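You operate a simulated robot arm through the tools that you are given. There is no shell and no other tool.

You are at the controls of a simulated robot arm. One attempt, no reset.

TASK
Close up the rope system of descender 1.
Fine: shut and latch back-up device 1, lock the descender's handle, screw home the sleeves of the two clipped carabiners.

Only the result counts: the job must be done as asked and must still hold three seconds after the hand-in. Knocking over, shifting, dropping, spilling or breaking anything else fails it.

THE ROBOT
A 6-joint arm with a three-finger gripper, fixed in place. Base frame: the origin is on the floor under the middle of its stand, x ahead of it, y to its left, z up. Lengths are in m, angles in degrees, forces in N, time in s.
It reaches about 1.213 m from its shoulder. Its first joint turns from -166.0 to 166.0 degrees. Payload 4.89 kg.
The tool frame sits at the grasp point between the pads (the TCP): z along the fingers, y along the line on which they close. The tips reach 0.03 m beyond it. The gripper opens to 0.164 m; its body begins 0.125 m behind the TCP.
Orientation is that of the tool frame in the base frame, as [roll, pitch, yaw] about the fixed x, y, z axes, in that order (R = Rz(yaw) Ry(pitch) Rx(roll)). With the fingers straight down and closing along the base's y, the tool's x points along the base's -x, its y along +y and its z along -z.

THE INTERFACE
- The arm moves only by the tool apply_moves. Its argument "moves" is a list of rows, each a list of 3 entries, a list of its own where there are three numbers: the shift along the base's x, y, z in m, then the turn, a rotation vector about the base's x, y, z in degrees, then the opening, from 0 (shut) to 1 (fully open). In form: [[[dx, dy, dz], [rx, ry, rz], claw], ...]. A call has 1 to 20 rows; each row is the pose to reach, as a shift and turn from the pose commanded when the call began. Rows are played at 5 a second. More than 0.05 m and 8.6 degrees between two rows, or a gripper value outside its range, and nothing of the call is played. A pose out of reach is approached as far as the arm can. The call stops where the force on the tool passes 40 N (or 10 N more than at its start, if that is more) or the arm is blocked; 0.2 s more then pass. Each finger travels about 0.108 m/s and halts on what it meets, pressing with about 37 N; the grip force reading is that of the motor and also rises with nothing between the fingers. The clock runs only during rows and for 0.2 s after the last one: add rows that repeat a pose to give the fingers time. The reply holds the time, the measured pose of the TCP, the force on the tool along the base axes, the opening and the grip force, in the units named above and with some noise, with the torque about the TCP (base axes, N m) and any sound that the robot's microphone picked up.
- Cameras (640 x 400 px; columns grow to the right, rows downward): "scene" is fixed at [0.0452, -0.6508, 1.3131]; the picture's right is [0.85, -0.53, 0.00], its down [-0.16, -0.25, -0.96] and it looks along [0.51, 0.81, -0.29] (base axes); focal length 329 px, centre (320, 200). "wrist" rides on the gripper at [0.076, -0.002, -0.152] in the tool frame; the picture's right is [0.02, 1.00, 0.00], its down [-0.88, 0.02, -0.47] and it looks along [-0.47, 0.01, 0.88] (tool axes); focal length 247 px, centre (320, 200). There is no depth. A picture from a camera that has moved, and an enlarged one, comes with that camera's place and axes in the base frame and with its lens.
- grab_frame(camera): a new picture of that camera. The clock stands still meanwhile.
- lift_body(by): moves the trunk up (or, below 0, down) by that many m; the arm rides with it, the base frame stays. It gives what a move gives, with no picture.
- zoom(camera, box): a new picture of the part [left, top, right, bottom] of that camera's present view, enlarged. The clock stands still meanwhile.
- finish_job(): hands the job in; it is judged then, once.

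Nothing tells you positions but the pictures and the camera data. Unless the task says otherwise, let go and move clear before handing in.

The tools are called after ">>>" by a JSON object that holds its "name" and its "arguments". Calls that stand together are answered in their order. apply_moves: Moves the arm, as the interface text tells. Its arguments: {"type":"object","properties":{"moves":{"type":"array","items":{"type":"array"}}},"required":["moves"]} The other tools are called the same way: lift_body (by) moves the trunk up or down; grab_frame (camera) takes a picture; zoom (camera, box) takes an enlarged picture of a part of a camera's view; finish_job () hands the job in.

At the start:

```text
time: 0.0
tcp_pos: [0.411, 0.5111, 1.0015]
tool_rot: [-180.0, -0.1, 180.0]
force: [-0.1, -0.4, 0.2]
wrist_torque: [-0.01, 0.04, 0.01]
finger_gap: 0.1639
gripper_force: 0.1
trunk travel left (down, up): [-0.125, 0.265]
```

scene: 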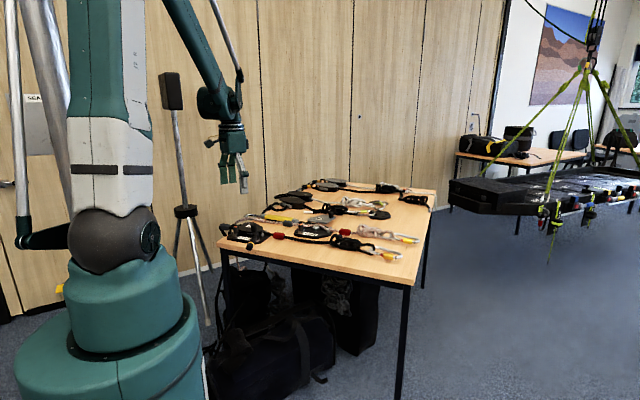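
wrist: 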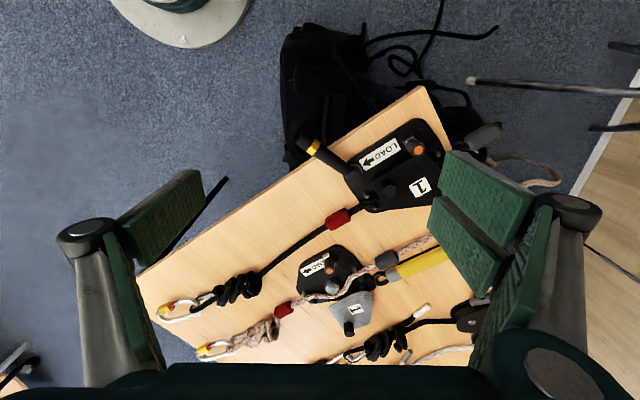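

I see a table with several descenders and back-up devices; number 1 items appear near the robot. I'll look closer before moving anything.

>>> {"name": "zoom", "arguments": {"camera": "scene", "box": [210, 170, 450, 320]}}

>>> {"name": "zoom", "arguments": {"camera": "wrist", "box": [140, 80, 460, 280]}}

>>> {"name": "zoom", "arguments": {"camera": "wrist", "box": [140, 220, 460, 400]}}

```text
2.67 times, centred on (330, 245) of scene
camera zoom: at [0.0452, -0.6508, 1.3131], right [0.85, -0.53, 0.0], down [-0.16, -0.25, -0.96], along [0.51, 0.81, -0.29], focal length 877 px, centre (293, 80)
```

zoom: 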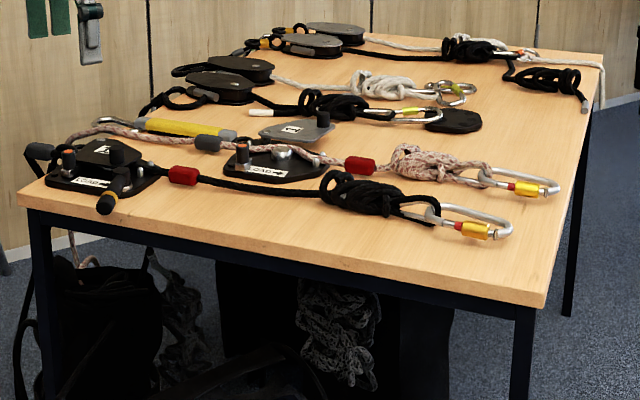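

```text
2.00 times, centred on (300, 180) of wrist
camera zoom: at [0.3363, 0.5099, 1.1536], right [-0.02, 1.0, 0.0], down [0.88, 0.02, 0.47], along [0.47, 0.01, -0.88], focal length 494 px, centre (360, 240)
```

zoom: 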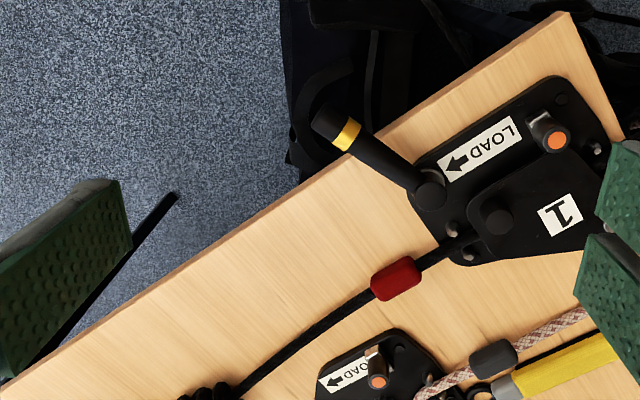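

```text
2.00 times, centred on (300, 310) of wrist
camera zoom: at [0.3363, 0.5099, 1.1536], right [-0.02, 1.0, 0.0], down [0.88, 0.02, 0.47], along [0.47, 0.01, -0.88], focal length 494 px, centre (360, -20)
```

zoom: 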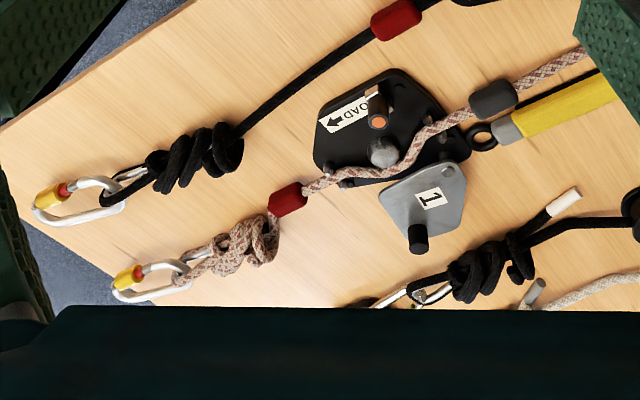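

The table top seems to be at z≈0.745, with descender 1 near (0.5, 0.55), back-up 1 near (0.75, 0.55), and two carabiners with red showing near (0.85, 0.15) and (1.01, 0.22). I'll move high above the back-up device for a closer view.

>>> {"name": "apply_moves", "arguments": {"moves": [[[0.045, 0.0, 0], [0, 0, 0], 1], [[0.09, 0.01, 0], [0, 0, 0], 1], [[0.13, 0.02, 0], [0, 0, 0], 1], [[0.17, 0.03, 0], [0, 0, 0], 1], [[0.2, 0.04, 0], [0, 0, 0], 1]]}}

>>> {"name": "grab_frame", "arguments": {"camera": "wrist"}}

```text
time: 1.2
tcp_pos: [0.6096, 0.5501, 1.0022]
tool_rot: [-179.9, 0.0, -179.9]
force: [-0.7, -0.7, 0.3]
wrist_torque: [0.06, -0.15, 0.02]
finger_gap: 0.1644
gripper_force: 0.0
trunk travel left (down, up): [-0.125, 0.265]
```

```text
taken
camera wrist: at [0.5357, 0.5495, 1.1546], right [-0.02, 1.0, 0.0], down [0.88, 0.02, 0.47], along [0.47, 0.01, -0.88], focal length 247 px, centre (320, 200)
```

wrist: 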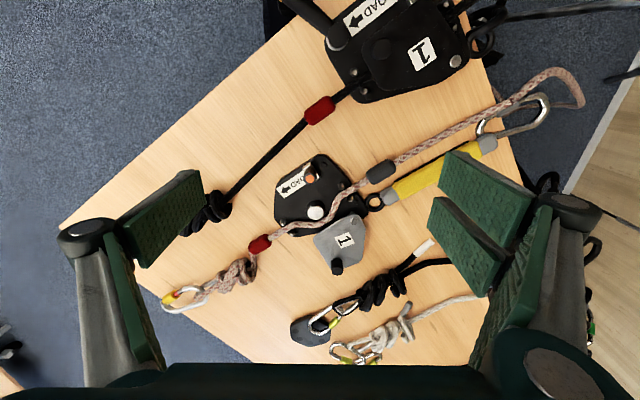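

>>> {"name": "zoom", "arguments": {"camera": "wrist", "box": [240, 140, 400, 290]}}

>>> {"name": "zoom", "arguments": {"camera": "wrist", "box": [280, 0, 480, 120]}}

>>> {"name": "zoom", "arguments": {"camera": "wrist", "box": [280, 230, 480, 370]}}

>>> {"name": "zoom", "arguments": {"camera": "wrist", "box": [150, 230, 280, 320]}}

>>> {"name": "zoom", "arguments": {"camera": "wrist", "box": [400, 60, 600, 200]}}

```text
2.67 times, centred on (320, 215) of wrist
camera zoom: at [0.5357, 0.5495, 1.1546], right [-0.02, 1.0, 0.0], down [0.88, 0.02, 0.47], along [0.47, 0.01, -0.88], focal length 659 px, centre (320, 160)
```

zoom: 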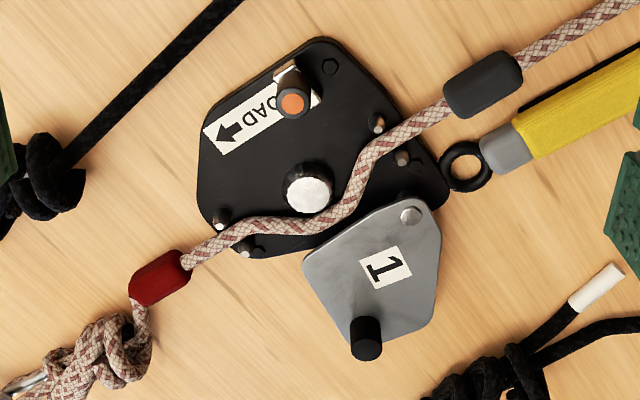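

```text
3.20 times, centred on (380, 60) of wrist
camera zoom: at [0.5357, 0.5495, 1.1546], right [-0.02, 1.0, 0.0], down [0.88, 0.02, 0.47], along [0.47, 0.01, -0.88], focal length 790 px, centre (128, 648)
```

zoom: 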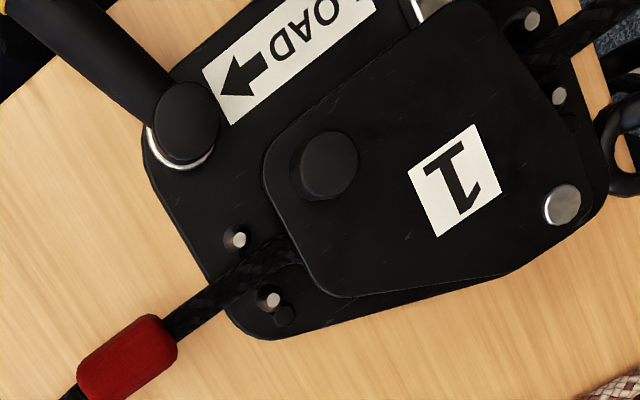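

```text
2.86 times, centred on (380, 300) of wrist
camera zoom: at [0.5357, 0.5495, 1.1546], right [-0.02, 1.0, 0.0], down [0.88, 0.02, 0.47], along [0.47, 0.01, -0.88], focal length 706 px, centre (149, -86)
```

zoom: 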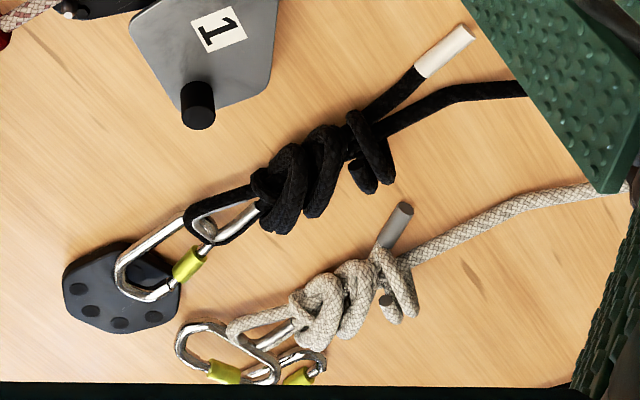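

```text
4.44 times, centred on (215, 275) of wrist
camera zoom: at [0.5357, 0.5495, 1.1546], right [-0.02, 1.0, 0.0], down [0.88, 0.02, 0.47], along [0.47, 0.01, -0.88], focal length 1098 px, centre (787, -133)
```

zoom: 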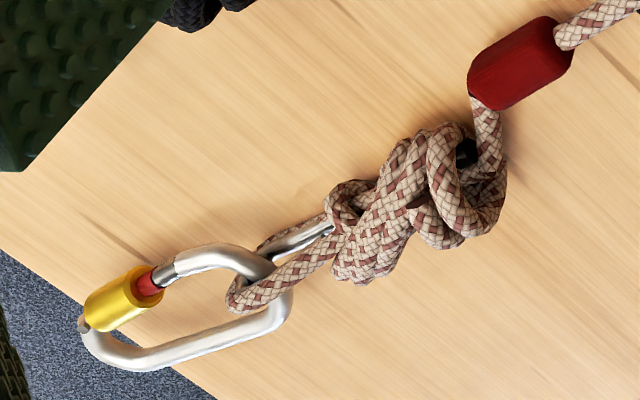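

```text
2.86 times, centred on (500, 130) of wrist
camera zoom: at [0.5357, 0.5495, 1.1546], right [-0.02, 1.0, 0.0], down [0.88, 0.02, 0.47], along [0.47, 0.01, -0.88], focal length 706 px, centre (-194, 400)
```

zoom: 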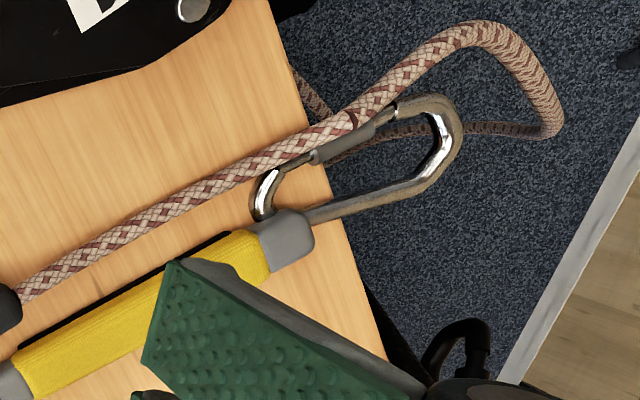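

The back-up's grey cover is swung open about the pivot at its silver pin, and both yellow sleeves show red on the rope side. I'll check my gripper's shape and the rest of the bench for reference states.

>>> {"name": "zoom", "arguments": {"camera": "scene", "box": [180, 80, 340, 200]}}

>>> {"name": "zoom", "arguments": {"camera": "scene", "box": [210, 175, 330, 250]}}

>>> {"name": "zoom", "arguments": {"camera": "scene", "box": [320, 170, 440, 270]}}

>>> {"name": "grab_frame", "arguments": {"camera": "scene"}}

```text
3.33 times, centred on (260, 140) of scene
camera zoom: at [0.0452, -0.6508, 1.3131], right [0.85, -0.53, 0.0], down [-0.16, -0.25, -0.96], along [0.51, 0.81, -0.29], focal length 1096 px, centre (520, 400)
```

zoom: 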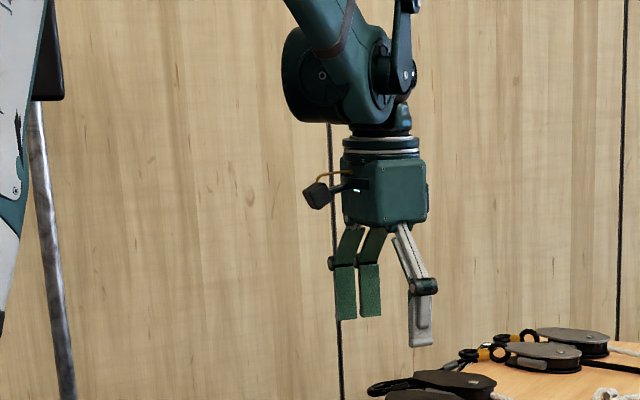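

```text
5.33 times, centred on (270, 212) of scene
camera zoom: at [0.0452, -0.6508, 1.3131], right [0.85, -0.53, 0.0], down [-0.16, -0.25, -0.96], along [0.51, 0.81, -0.29], focal length 1754 px, centre (587, 133)
```

zoom: 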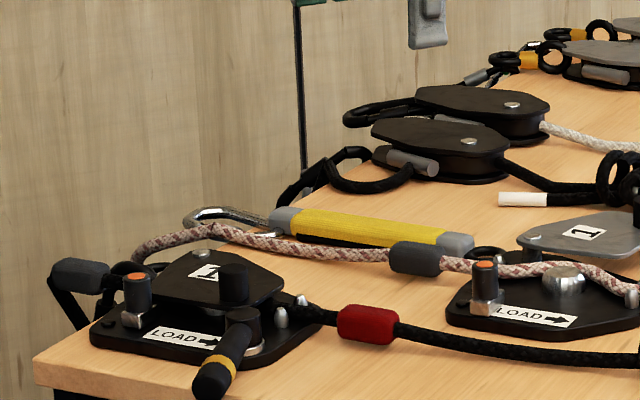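

```text
4.00 times, centred on (380, 220) of scene
camera zoom: at [0.0452, -0.6508, 1.3131], right [0.85, -0.53, 0.0], down [-0.16, -0.25, -0.96], along [0.51, 0.81, -0.29], focal length 1315 px, centre (80, 120)
```

zoom: 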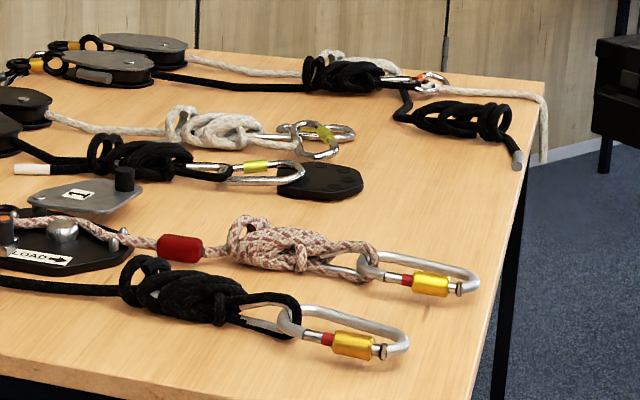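

```text
taken
```

scene: 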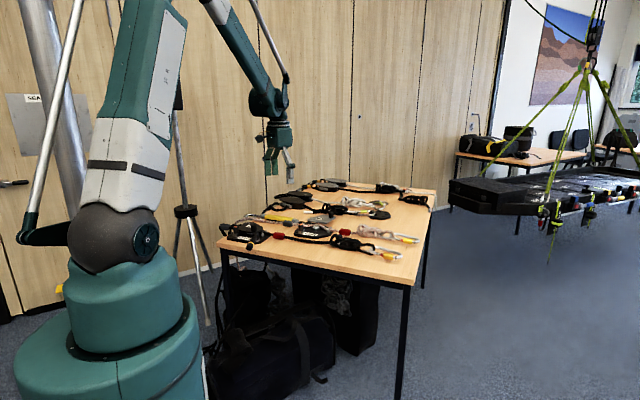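

Next I'll bring the wrist camera over descender 1 and look at the handle, its pivot and the latch from above.

>>> {"name": "apply_moves", "arguments": {"moves": [[[-0.045, 0.0, 0], [0, 5, 0], 1], [[-0.09, 0.01, 0], [0, 10, 0], 1], [[-0.11, 0.02, 0], [0, 15, 0], 1], [[-0.12, 0.03, 0], [0, 20, 0], 1], [[-0.13, 0.04, 0], [0, 28, 0], 1]]}}

>>> {"name": "grab_frame", "arguments": {"camera": "wrist"}}

```text
time: 2.4
tcp_pos: [0.4788, 0.5909, 1.001]
tool_rot: [180.0, -27.9, -179.9]
force: [-0.7, -0.7, 2.4]
wrist_torque: [0.09, -0.25, -0.03]
finger_gap: 0.1638
gripper_force: 0.0
trunk travel left (down, up): [-0.125, 0.265]
```

```text
taken
camera wrist: at [0.4857, 0.5891, 1.1721], right [-0.02, 1.0, 0.01], down [1.0, 0.02, 0.0], along [0.0, 0.01, -1.0], focal length 247 px, centre (320, 200)
```

wrist: 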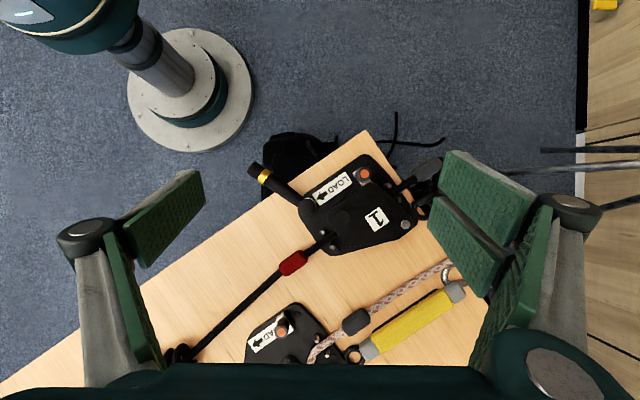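

>>> {"name": "zoom", "arguments": {"camera": "wrist", "box": [240, 130, 440, 260]}}

>>> {"name": "zoom", "arguments": {"camera": "wrist", "box": [320, 140, 420, 205]}}

>>> {"name": "zoom", "arguments": {"camera": "wrist", "box": [240, 290, 400, 380]}}

```text
3.08 times, centred on (340, 195) of wrist
camera zoom: at [0.4857, 0.5891, 1.1721], right [-0.02, 1.0, 0.01], down [1.0, 0.02, 0.0], along [0.0, 0.01, -1.0], focal length 760 px, centre (258, 215)
```

zoom: 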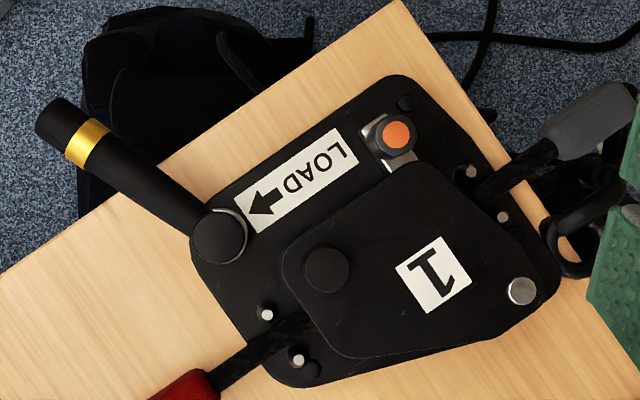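

```text
6.15 times, centred on (370, 172) of wrist
camera zoom: at [0.4857, 0.5891, 1.1721], right [-0.02, 1.0, 0.01], down [1.0, 0.02, 0.0], along [0.0, 0.01, -1.0], focal length 1520 px, centre (12, 369)
```

zoom: 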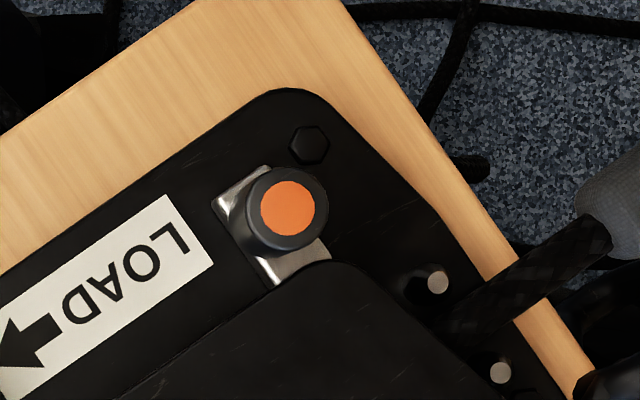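

```text
4.00 times, centred on (320, 335) of wrist
camera zoom: at [0.4857, 0.5891, 1.1721], right [-0.02, 1.0, 0.01], down [1.0, 0.02, 0.0], along [0.0, 0.01, -1.0], focal length 988 px, centre (320, -340)
```

zoom: 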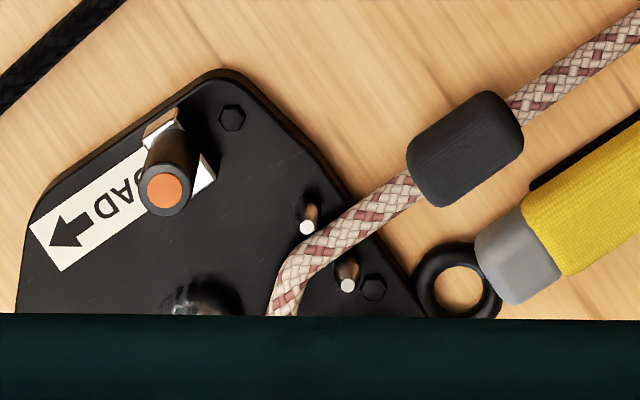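

The descender's latch bar is slid toward the cover (latched), while the back-up's bar sits about 1 cm further back. I'll go lower for a finer look at the handle hub.

>>> {"name": "apply_moves", "arguments": {"moves": [[[0.0, 0.0, -0.04], [0, 0, 0], 1], [[0.0, 0.0, -0.08], [0, 0, 0], 1], [[0.0, 0.0, -0.1], [0, 0, 0], 1]]}}

>>> {"name": "zoom", "arguments": {"camera": "wrist", "box": [220, 120, 440, 260]}}

>>> {"name": "zoom", "arguments": {"camera": "wrist", "box": [220, 130, 350, 240]}}

>>> {"name": "zoom", "arguments": {"camera": "scene", "box": [215, 210, 275, 250]}}

```text
time: 3.2
tcp_pos: [0.4791, 0.5912, 0.9025]
tool_rot: [179.9, -28.0, 180.0]
force: [-0.6, -0.3, 0.4]
wrist_torque: [0.1, -0.15, -0.04]
finger_gap: 0.1642
gripper_force: 0.1
trunk travel left (down, up): [-0.125, 0.265]
```

```text
2.86 times, centred on (330, 190) of wrist
camera zoom: at [0.486, 0.59, 1.0715], right [-0.02, 1.0, 0.01], down [1.0, 0.02, 0.0], along [0.0, 0.01, -1.0], focal length 706 px, centre (291, 229)
```

zoom: 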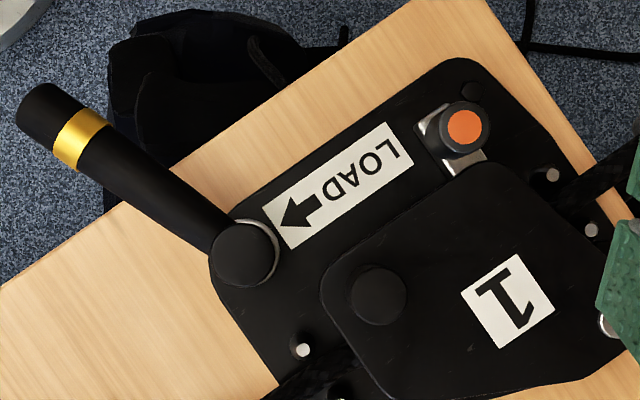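

```text
3.64 times, centred on (285, 185) of wrist
camera zoom: at [0.486, 0.59, 1.0715], right [-0.02, 1.0, 0.01], down [1.0, 0.02, 0.0], along [0.0, 0.01, -1.0], focal length 898 px, centre (447, 254)
```

zoom: 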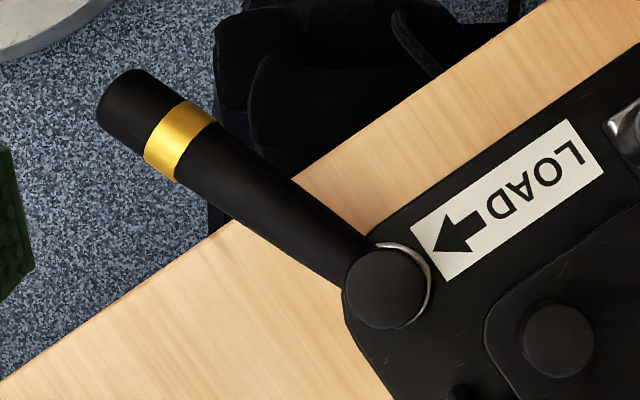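

```text
10.00 times, centred on (245, 230) of scene
camera zoom: at [0.0452, -0.6508, 1.3131], right [0.85, -0.53, 0.0], down [-0.16, -0.25, -0.96], along [0.51, 0.81, -0.29], focal length 3288 px, centre (1070, -100)
```

zoom: 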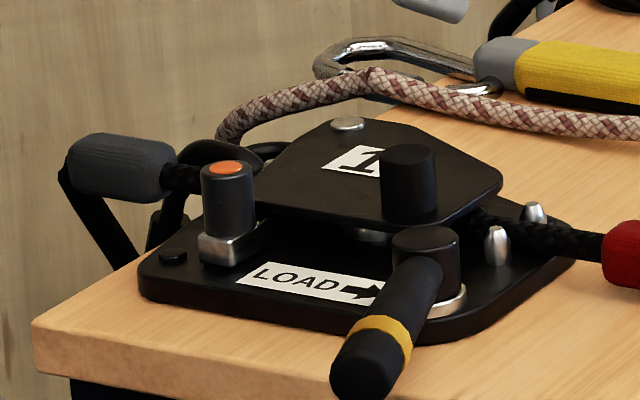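

The descender's handle swings about a vertical hub, and currently sticks out over the table edge. Next I'll view the back-up device from directly above.

>>> {"name": "apply_moves", "arguments": {"moves": [[[0.04, 0.0, 0.02], [0, 0, 0], 1], [[0.08, 0.0, 0.02], [0, 0, 0], 1], [[0.12, 0.0, 0.02], [0, 0, 0], 1], [[0.16, 0.0, 0.02], [0, 0, 0], 1], [[0.2, -0.01, 0.02], [0, 0, 0], 1], [[0.24, -0.02, 0.02], [0, 0, 0], 1], [[0.28, -0.03, 0.02], [0, 0, 0], 1]]}}

>>> {"name": "grab_frame", "arguments": {"camera": "wrist"}}

>>> {"name": "zoom", "arguments": {"camera": "wrist", "box": [220, 120, 440, 260]}}

>>> {"name": "zoom", "arguments": {"camera": "scene", "box": [290, 205, 350, 245]}}

```text
time: 4.8
tcp_pos: [0.7594, 0.5607, 0.921]
tool_rot: [-180.0, -27.9, 180.0]
force: [-1.6, 0.5, 1.6]
wrist_torque: [-0.05, -0.28, 0.07]
finger_gap: 0.1643
gripper_force: 0.0
trunk travel left (down, up): [-0.125, 0.265]
```

```text
taken
camera wrist: at [0.7654, 0.5605, 1.0916], right [-0.02, 1.0, 0.01], down [1.0, 0.02, 0.01], along [0.01, 0.01, -1.0], focal length 247 px, centre (320, 200)
```

wrist: 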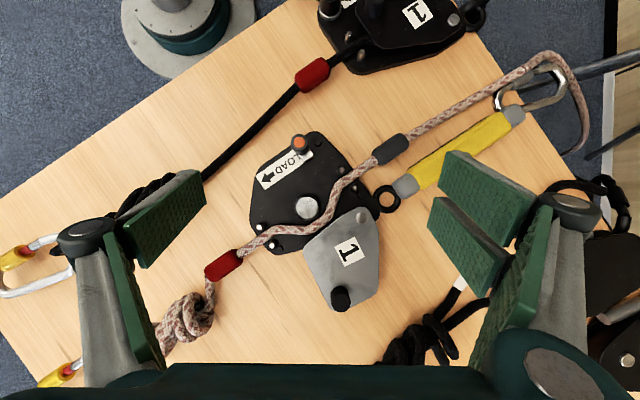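

```text
2.86 times, centred on (330, 190) of wrist
camera zoom: at [0.7654, 0.5605, 1.0916], right [-0.02, 1.0, 0.01], down [1.0, 0.02, 0.01], along [0.01, 0.01, -1.0], focal length 706 px, centre (291, 229)
```

zoom: 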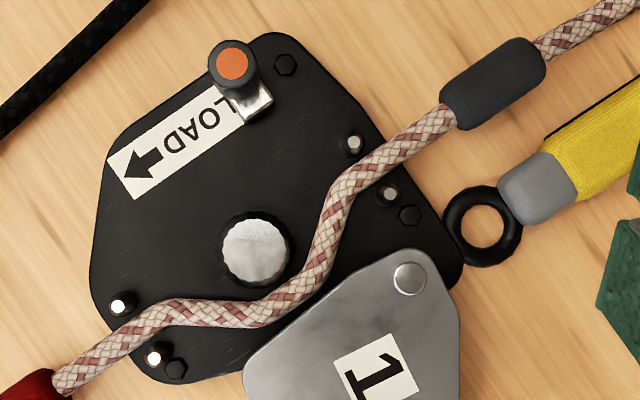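

```text
10.00 times, centred on (320, 225) of scene
camera zoom: at [0.0452, -0.6508, 1.3131], right [0.85, -0.53, 0.0], down [-0.16, -0.25, -0.96], along [0.51, 0.81, -0.29], focal length 3288 px, centre (320, -50)
```

zoom: 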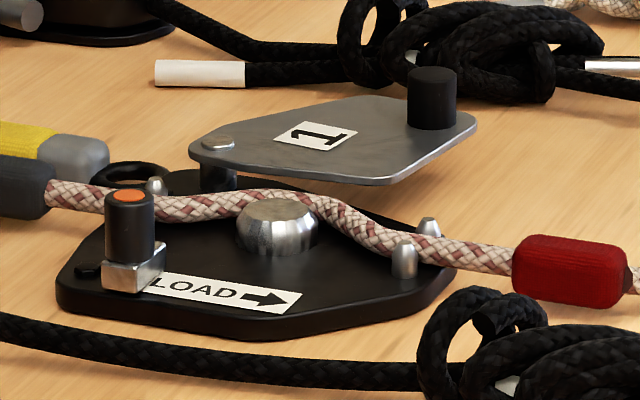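

The back-up cover pivots at about (0.79, 0.62) and its black knob stands at about (0.885, 0.592); closing means swinging it roughly 80° clockwise over the base. I'll straighten the tool up and hover above the knob with a narrower opening.

>>> {"name": "apply_moves", "arguments": {"moves": [[[0.03, 0.008, 0.0], [0, -7, 0], 0.6], [[0.06, 0.016, 0.0], [0, -14, 0], 0.5], [[0.09, 0.024, 0.0], [0, -21, 0], 0.4], [[0.126, 0.031, 0.0], [0, -28, 0], 0.35], [[0.126, 0.031, 0.0], [0, -28, 0], 0.32]]}}

>>> {"name": "grab_frame", "arguments": {"camera": "wrist"}}

>>> {"name": "zoom", "arguments": {"camera": "scene", "box": [270, 140, 390, 220]}}

```text
time: 6.0
tcp_pos: [0.8865, 0.5918, 0.9192]
tool_rot: [180.0, 0.1, 180.0]
force: [0.0, -0.1, 0.4]
wrist_torque: [-0.01, -0.05, 0.01]
finger_gap: 0.0525
gripper_force: 0.0
trunk travel left (down, up): [-0.125, 0.265]
```

```text
taken
camera wrist: at [0.8114, 0.5909, 1.0728], right [-0.02, 1.0, 0.0], down [0.88, 0.02, 0.47], along [0.47, 0.01, -0.88], focal length 247 px, centre (320, 200)
```

wrist: 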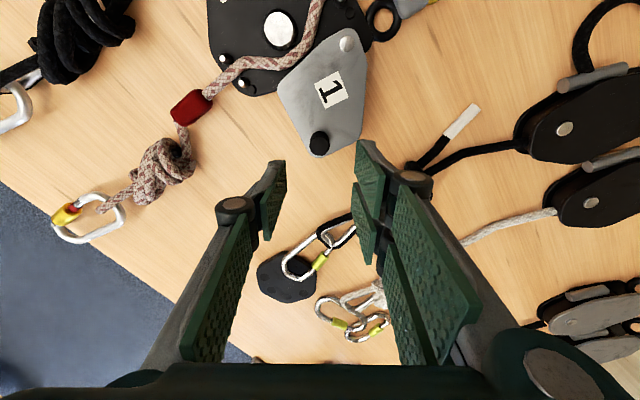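

```text
5.00 times, centred on (330, 180) of scene
camera zoom: at [0.0452, -0.6508, 1.3131], right [0.85, -0.53, 0.0], down [-0.16, -0.25, -0.96], along [0.51, 0.81, -0.29], focal length 1644 px, centre (270, 300)
```

zoom: 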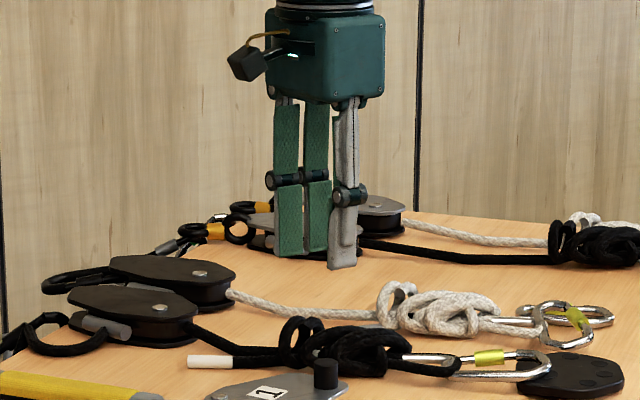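

>>> {"name": "zoom", "arguments": {"camera": "wrist", "box": [210, 120, 450, 270]}}

>>> {"name": "zoom", "arguments": {"camera": "scene", "box": [310, 160, 360, 200]}}

```text
2.67 times, centred on (330, 195) of wrist
camera zoom: at [0.8114, 0.5909, 1.0728], right [-0.02, 1.0, 0.0], down [0.88, 0.02, 0.47], along [0.47, 0.01, -0.88], focal length 659 px, centre (293, 213)
```

zoom: 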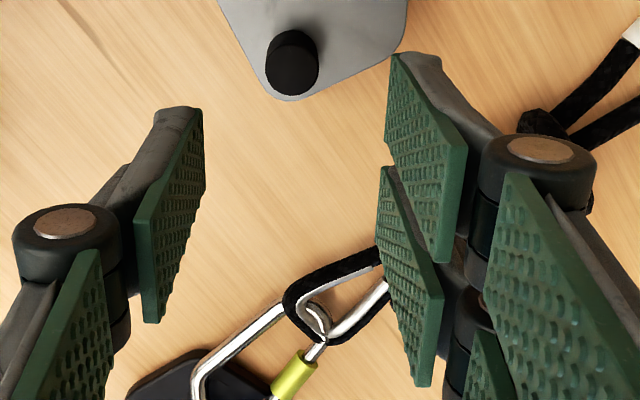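

```text
10.00 times, centred on (335, 180) of scene
camera zoom: at [0.0452, -0.6508, 1.3131], right [0.85, -0.53, 0.0], down [-0.16, -0.25, -0.96], along [0.51, 0.81, -0.29], focal length 3288 px, centre (170, 400)
```

zoom: 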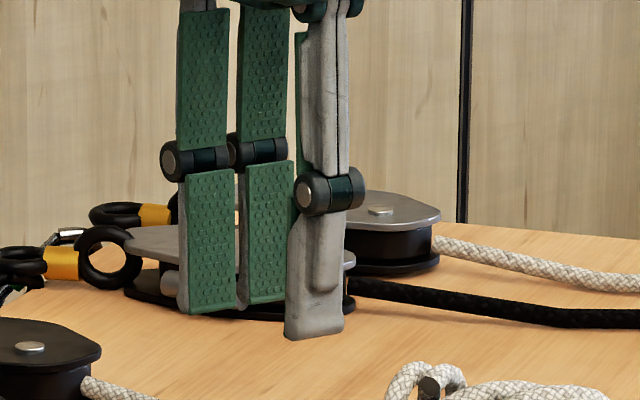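

The knob lies right below the TCP, between single finger (-y) and finger pair (+y). I'll turn the wrist 16° clockwise and lower so that the fingers straddle the knob just above the plate.

>>> {"name": "apply_moves", "arguments": {"moves": [[[0.0, 0.0, 0.0], [0, 0, -8], 0.32], [[0.0, 0.0, 0.0], [0, 0, -16], 0.32], [[0.0, 0.0, -0.045], [0, 0, -16], 0.32], [[0.0, 0.0, -0.085], [0, 0, -16], 0.32], [[0.0, 0.0, -0.1], [0, 0, -16], 0.32]]}}

>>> {"name": "grab_frame", "arguments": {"camera": "wrist"}}

>>> {"name": "zoom", "arguments": {"camera": "scene", "box": [300, 170, 380, 230]}}

```text
time: 7.2
tcp_pos: [0.8858, 0.5911, 0.8211]
tool_rot: [179.9, 0.0, 164.0]
force: [-1.2, -0.1, 0.8]
wrist_torque: [0.05, -0.04, -0.01]
finger_gap: 0.0524
gripper_force: 0.1
trunk travel left (down, up): [-0.125, 0.265]
```

```text
taken
camera wrist: at [0.8145, 0.6118, 0.9735], right [0.26, 0.97, 0.0], down [0.85, -0.23, 0.47], along [0.46, -0.12, -0.88], focal length 247 px, centre (320, 200)
```

wrist: 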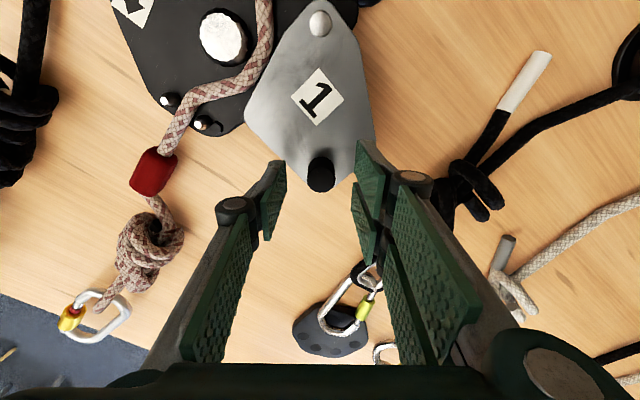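

```text
6.67 times, centred on (340, 200) of scene
camera zoom: at [0.0452, -0.6508, 1.3131], right [0.85, -0.53, 0.0], down [-0.16, -0.25, -0.96], along [0.51, 0.81, -0.29], focal length 2192 px, centre (187, 200)
```

zoom: 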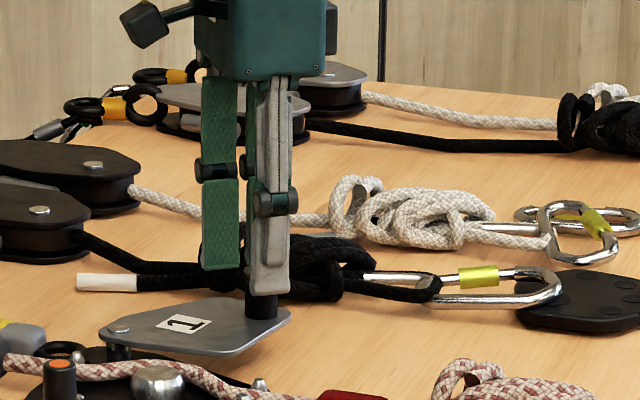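

The fingers straddle the knob, and the plate top seems to be near z≈0.766. I'll lower a bit more and narrow the opening so the knob is loosely caged.

>>> {"name": "apply_moves", "arguments": {"moves": [[[-0.006, 0.002, 0.0], [0, 0, 0], 0.32], [[-0.006, 0.002, -0.008], [0, 0, 0], 0.32], [[-0.006, 0.002, -0.015], [0, 0, 0], 0.32], [[-0.006, 0.002, -0.015], [0, 0, 0], 0.22], [[-0.006, 0.002, -0.015], [0, 0, 0], 0.22]]}}

>>> {"name": "zoom", "arguments": {"camera": "wrist", "box": [220, 100, 420, 225]}}

>>> {"name": "zoom", "arguments": {"camera": "scene", "box": [300, 180, 380, 240]}}

```text
time: 8.4
tcp_pos: [0.8811, 0.5936, 0.8053]
tool_rot: [180.0, 0.1, 164.0]
force: [0.4, 0.4, 0.4]
wrist_torque: [-0.02, 0.0, -0.01]
finger_gap: 0.0358
gripper_force: 0.1
trunk travel left (down, up): [-0.125, 0.265]
```

```text
3.20 times, centred on (320, 162) of wrist
camera zoom: at [0.8086, 0.6138, 0.9587], right [0.26, 0.97, 0.0], down [0.85, -0.22, 0.47], along [0.46, -0.12, -0.88], focal length 790 px, centre (320, 320)
```

zoom: 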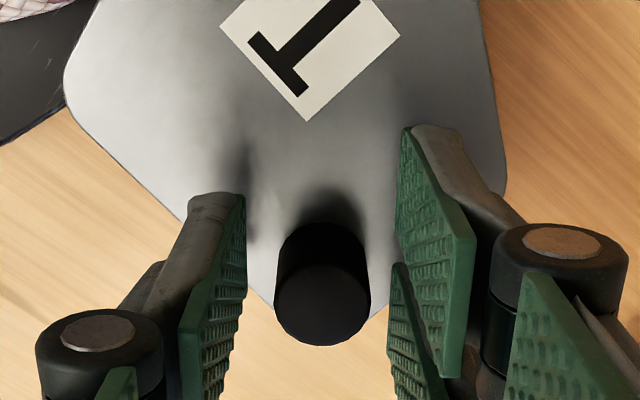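

```text
6.67 times, centred on (340, 210) of scene
camera zoom: at [0.0452, -0.6508, 1.3131], right [0.85, -0.53, 0.0], down [-0.16, -0.25, -0.96], along [0.51, 0.81, -0.29], focal length 2192 px, centre (187, 133)
```

zoom: 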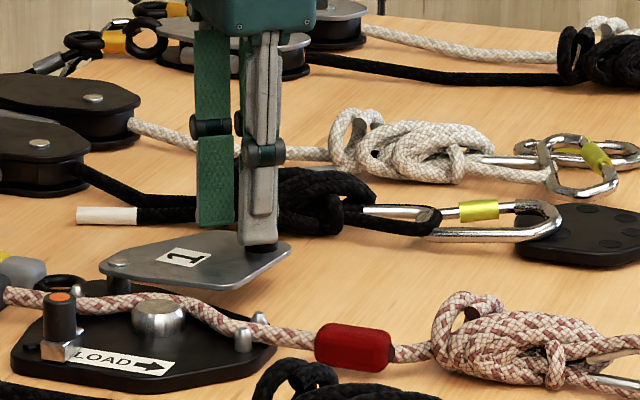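

The knob is caged, tips just above the plate. I'll swing it clockwise along its arc about the pivot to about halfway and check.

>>> {"name": "apply_moves", "arguments": {"moves": [[[-0.003, -0.009, 0.0], [0, 0, -4], 0.22], [[-0.0073, -0.0194, 0.0], [0, 0, -8], 0.22], [[-0.0144, -0.0309, 0.0], [0, 0, -16], 0.22], [[-0.023, -0.0413, 0.0], [0, 0, -24], 0.22], [[-0.033, -0.0504, 0.0], [0, 0, -32], 0.22], [[-0.0441, -0.0581, 0.0], [0, 0, -40], 0.22]]}}

>>> {"name": "grab_frame", "arguments": {"camera": "wrist"}}

>>> {"name": "zoom", "arguments": {"camera": "scene", "box": [280, 180, 360, 240]}}

```text
time: 9.8
tcp_pos: [0.8358, 0.5362, 0.8061]
tool_rot: [180.0, 0.0, 124.0]
force: [0.8, 0.6, -0.5]
wrist_torque: [-0.06, 0.04, -0.01]
finger_gap: 0.0363
gripper_force: 0.1
trunk travel left (down, up): [-0.125, 0.265]
```

```text
taken
camera wrist: at [0.7945, 0.5985, 0.9583], right [0.82, 0.58, 0.0], down [0.51, -0.72, 0.47], along [0.27, -0.39, -0.88], focal length 247 px, centre (320, 200)
```

wrist: 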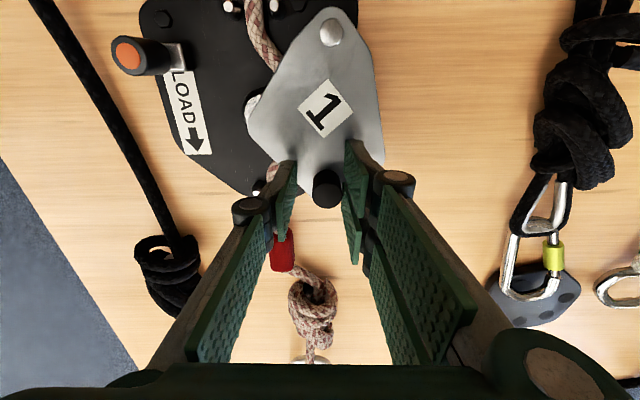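

```text
6.67 times, centred on (320, 210) of scene
camera zoom: at [0.0452, -0.6508, 1.3131], right [0.85, -0.53, 0.0], down [-0.16, -0.25, -0.96], along [0.51, 0.81, -0.29], focal length 2192 px, centre (320, 133)
```

zoom: 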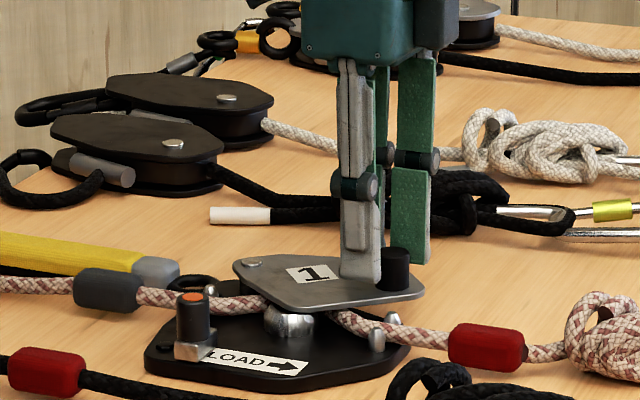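

It swings freely with hardly any force. I'll continue on the arc toward the closed position.

>>> {"name": "apply_moves", "arguments": {"moves": [[[-0.0109, -0.0066, 0.0], [0, 0, -8], 0.22], [[-0.0237, -0.011, 0.0], [0, 0, -16], 0.22], [[-0.0369, -0.0133, 0.0], [0, 0, -24], 0.22], [[-0.0504, -0.0139, 0.0], [0, 0, -32], 0.22]]}}

>>> {"name": "grab_frame", "arguments": {"camera": "wrist"}}

>>> {"name": "zoom", "arguments": {"camera": "scene", "box": [280, 180, 360, 240]}}

```text
time: 10.8
tcp_pos: [0.7865, 0.5224, 0.8061]
tool_rot: [-180.0, -0.1, 91.9]
force: [0.4, 0.9, 0.2]
wrist_torque: [0.0, 0.04, 0.02]
finger_gap: 0.0359
gripper_force: 0.0
trunk travel left (down, up): [-0.125, 0.265]
```

```text
taken
camera wrist: at [0.7838, 0.5991, 0.9589], right [1.0, 0.05, 0.0], down [0.05, -0.88, 0.47], along [0.03, -0.47, -0.88], focal length 247 px, centre (320, 200)
```

wrist: 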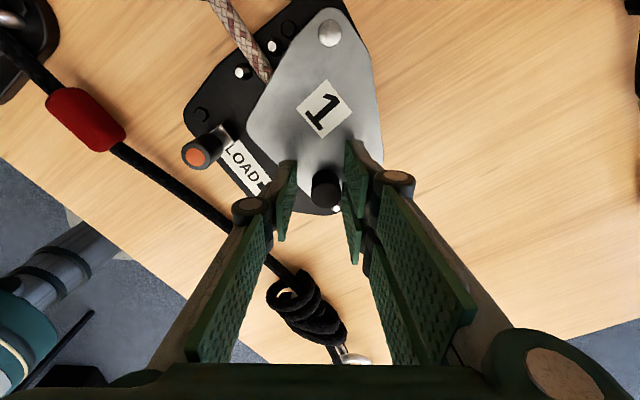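

```text
6.67 times, centred on (320, 210) of scene
camera zoom: at [0.0452, -0.6508, 1.3131], right [0.85, -0.53, 0.0], down [-0.16, -0.25, -0.96], along [0.51, 0.81, -0.29], focal length 2192 px, centre (320, 133)
```

zoom: 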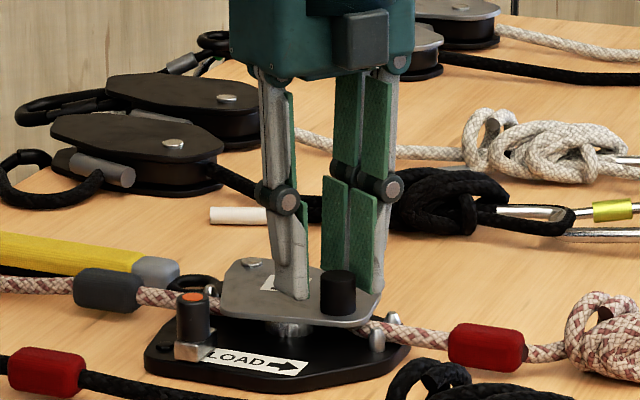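

>>> {"name": "apply_moves", "arguments": {"moves": [[[-0.0034, 0.0002, 0.0], [0, 0, -2], 0.22], [[-0.0068, 0.0004, 0.0], [0, 0, -4], 0.22], [[-0.0102, 0.0008, 0.0], [0, 0, -6], 0.22], [[-0.0135, 0.0012, 0.0], [0, 0, -8], 0.22]]}}

>>> {"name": "zoom", "arguments": {"camera": "scene", "box": [290, 190, 350, 240]}}

>>> {"name": "zoom", "arguments": {"camera": "wrist", "box": [170, 0, 430, 220]}}

```text
time: 11.8
tcp_pos: [0.7727, 0.5232, 0.8068]
tool_rot: [179.9, 0.0, 83.9]
force: [0.5, -0.4, 0.5]
wrist_torque: [0.0, 0.02, -0.02]
finger_gap: 0.0361
gripper_force: 0.0
trunk travel left (down, up): [-0.125, 0.265]
```

```text
8.00 times, centred on (320, 215) of scene
camera zoom: at [0.0452, -0.6508, 1.3131], right [0.85, -0.53, 0.0], down [-0.16, -0.25, -0.96], along [0.51, 0.81, -0.29], focal length 2630 px, centre (320, 80)
```

zoom: 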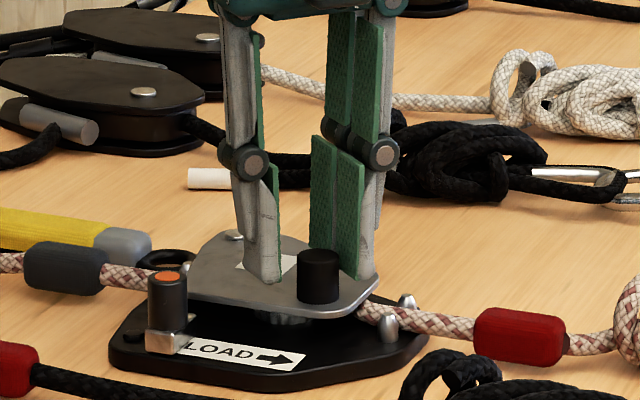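

```text
1.82 times, centred on (300, 110) of wrist
camera zoom: at [0.7812, 0.5997, 0.9586], right [1.0, -0.08, 0.0], down [-0.07, -0.88, 0.47], along [-0.04, -0.47, -0.88], focal length 449 px, centre (356, 364)
```

zoom: 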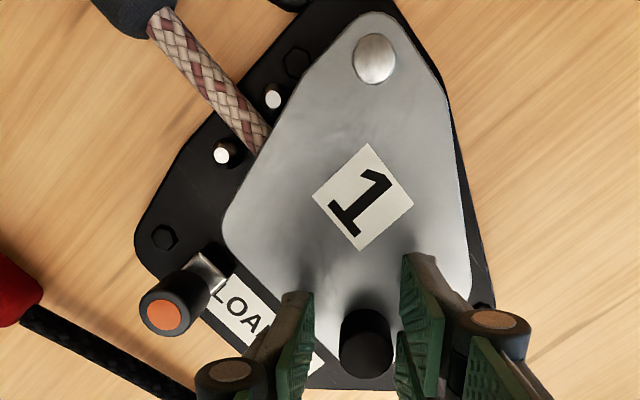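

>>> {"name": "apply_moves", "arguments": {"moves": [[[-0.0034, 0.0006, 0.0], [0, 0, -2], 0.22], [[-0.0067, 0.0013, 0.0], [0, 0, -4], 0.22], [[-0.01, 0.0022, 0.0], [0, 0, -6], 0.22], [[-0.0132, 0.0032, 0.0], [0, 0, -8], 0.22]]}}

>>> {"name": "zoom", "arguments": {"camera": "scene", "box": [290, 190, 350, 240]}}

>>> {"name": "zoom", "arguments": {"camera": "wrist", "box": [170, 0, 430, 220]}}

```text
time: 12.7
tcp_pos: [0.7665, 0.5256, 0.806]
tool_rot: [179.5, -0.1, 77.3]
force: [26.1, 3.0, 2.4]
wrist_torque: [0.38, -0.88, 0.53]
finger_gap: 0.0464
gripper_force: 13.6
trunk travel left (down, up): [-0.125, 0.265]
stopped in row 4: the force on the tool passed its limit at 43 N (the readings are from after the stop); the commanded pose is now the measured one
```

```text
8.00 times, centred on (320, 215) of scene
camera zoom: at [0.0452, -0.6508, 1.3131], right [0.85, -0.53, 0.0], down [-0.16, -0.25, -0.96], along [0.51, 0.81, -0.29], focal length 2630 px, centre (320, 80)
```

zoom: 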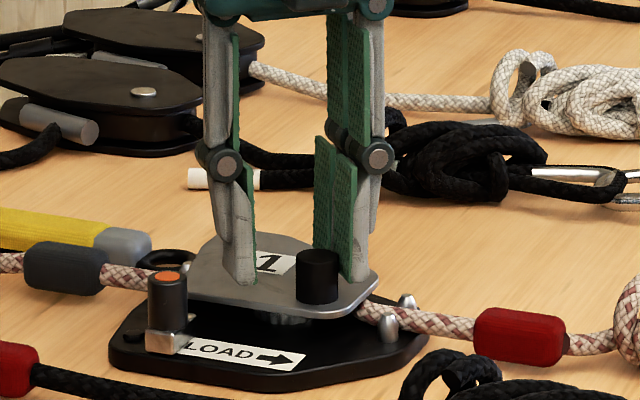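

```text
1.82 times, centred on (300, 110) of wrist
camera zoom: at [0.7825, 0.6007, 0.9585], right [0.98, -0.2, 0.01], down [-0.18, -0.86, 0.47], along [-0.09, -0.46, -0.88], focal length 449 px, centre (356, 364)
```

zoom: 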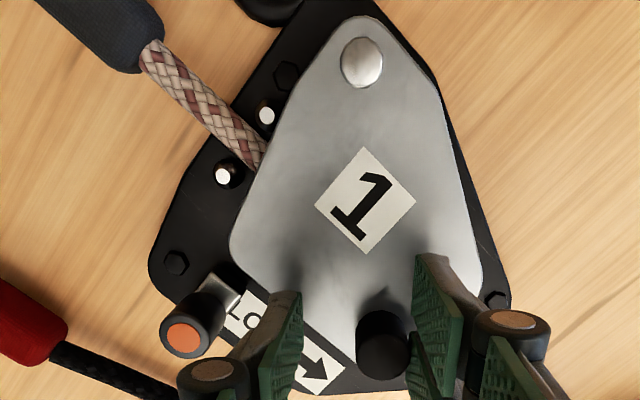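

The cover reached its stop (force rose to 43 N), so it is shut. I'll back off slightly, lift clear and look from above.

>>> {"name": "apply_moves", "arguments": {"moves": [[[0.006, -0.001, 0.0], [0, 0, 0], 0.3], [[0.008, -0.001, 0.0], [0, 0, 0], 0.3], [[0.008, -0.001, 0.03], [0, 0, 0], 0.3], [[0.008, -0.001, 0.07], [0, 0, 0], 0.3], [[0.008, -0.001, 0.1], [0, 0, 0], 0.3]]}}

>>> {"name": "grab_frame", "arguments": {"camera": "wrist"}}

>>> {"name": "zoom", "arguments": {"camera": "scene", "box": [290, 190, 350, 240]}}

>>> {"name": "zoom", "arguments": {"camera": "wrist", "box": [200, 20, 400, 180]}}

```text
time: 13.9
tcp_pos: [0.7715, 0.5252, 0.9066]
tool_rot: [179.7, -0.1, 77.6]
force: [1.7, 0.2, -0.2]
wrist_torque: [-0.08, 0.12, -0.03]
finger_gap: 0.0492
gripper_force: 0.1
trunk travel left (down, up): [-0.125, 0.265]
```

```text
taken
camera wrist: at [0.7886, 0.6005, 1.0594], right [0.98, -0.2, 0.0], down [-0.17, -0.86, 0.47], along [-0.09, -0.46, -0.88], focal length 247 px, centre (320, 200)
```

wrist: 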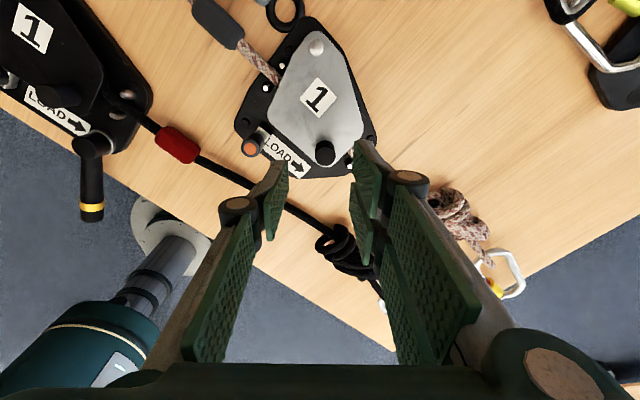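

```text
8.00 times, centred on (320, 215) of scene
camera zoom: at [0.0452, -0.6508, 1.3131], right [0.85, -0.53, 0.0], down [-0.16, -0.25, -0.96], along [0.51, 0.81, -0.29], focal length 2630 px, centre (320, 80)
```

zoom: 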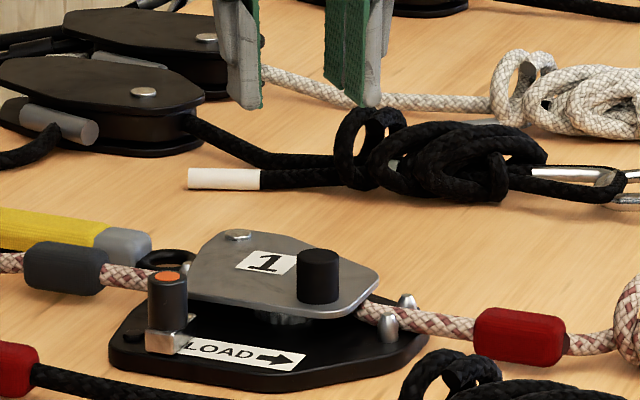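

```text
2.50 times, centred on (300, 100) of wrist
camera zoom: at [0.7886, 0.6005, 1.0594], right [0.98, -0.2, 0.0], down [-0.17, -0.86, 0.47], along [-0.09, -0.46, -0.88], focal length 617 px, centre (370, 450)
```

zoom: 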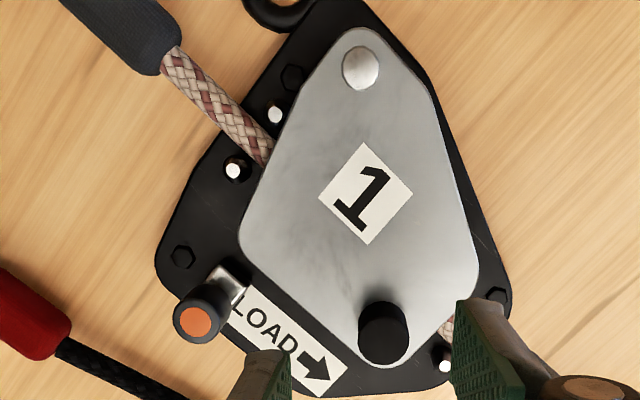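

The cover is fully shut and stays. Next is the latch post (orange top, about (0.697, 0.538)): on the descender it sits ~11 mm nearer the cover, so I'll slide it that way by pushing with closed fingers from its outer side.

>>> {"name": "apply_moves", "arguments": {"moves": [[[-0.02, -0.002, 0.0], [0, 0, 8], 0.2], [[-0.04, -0.004, 0.0], [0, 0, 16], 0.1], [[-0.06, -0.005, 0.0], [0, 0, 24], 0.0], [[-0.08, -0.007, 0.0], [0, 0, 32], 0.0], [[-0.1, -0.008, 0.0], [0, 0, 40], 0.0], [[-0.1085, -0.009, -0.02], [0, 0, 45], 0.0], [[-0.1085, -0.009, -0.05], [0, 0, 45], 0.0]]}}

>>> {"name": "grab_frame", "arguments": {"camera": "wrist"}}

>>> {"name": "zoom", "arguments": {"camera": "wrist", "box": [220, 60, 420, 220]}}

>>> {"name": "zoom", "arguments": {"camera": "scene", "box": [270, 190, 340, 240]}}

```text
time: 15.5
tcp_pos: [0.6626, 0.5154, 0.8561]
tool_rot: [179.7, -0.1, 122.4]
force: [-0.5, -0.7, 0.1]
wrist_torque: [0.1, -0.08, -0.02]
finger_gap: 0.0001
gripper_force: 37.0
trunk travel left (down, up): [-0.125, 0.265]
```

```text
taken
camera wrist: at [0.6224, 0.5796, 1.009], right [0.83, 0.56, 0.0], down [0.49, -0.73, 0.47], along [0.26, -0.39, -0.88], focal length 247 px, centre (320, 200)
```

wrist: 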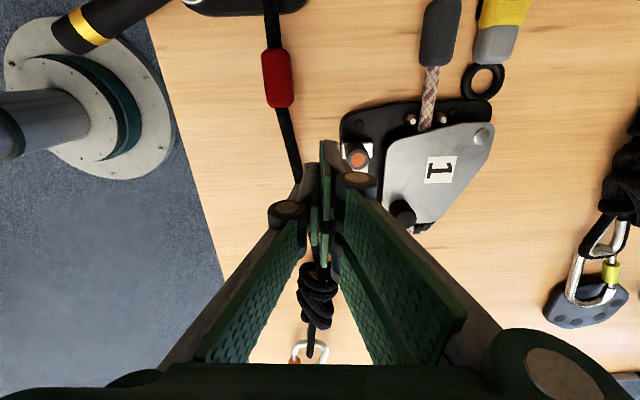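

```text
2.50 times, centred on (320, 140) of wrist
camera zoom: at [0.6224, 0.5796, 1.009], right [0.83, 0.56, 0.0], down [0.49, -0.73, 0.47], along [0.26, -0.39, -0.88], focal length 617 px, centre (320, 350)
```

zoom: 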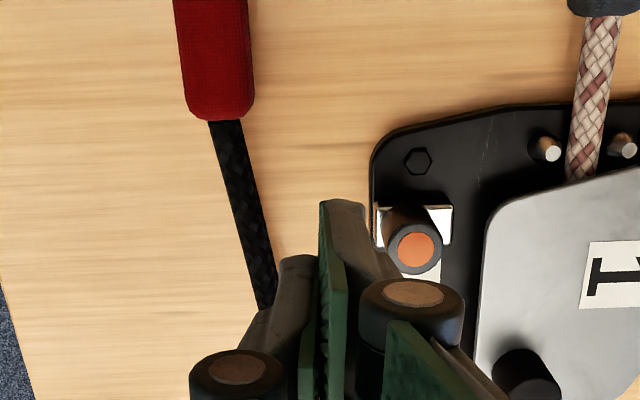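

```text
8.00 times, centred on (305, 215) of scene
camera zoom: at [0.0452, -0.6508, 1.3131], right [0.85, -0.53, 0.0], down [-0.16, -0.25, -0.96], along [0.51, 0.81, -0.29], focal length 2630 px, centre (440, 80)
```

zoom: 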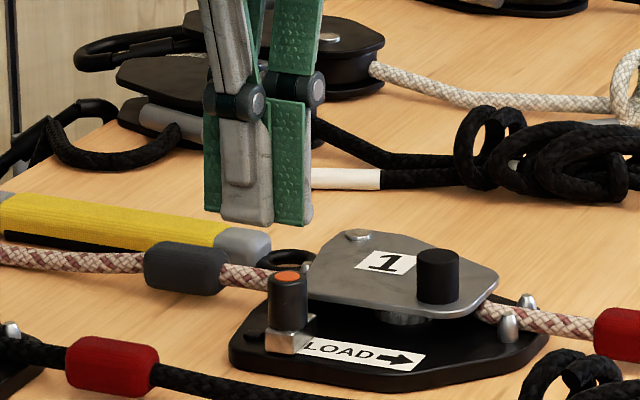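

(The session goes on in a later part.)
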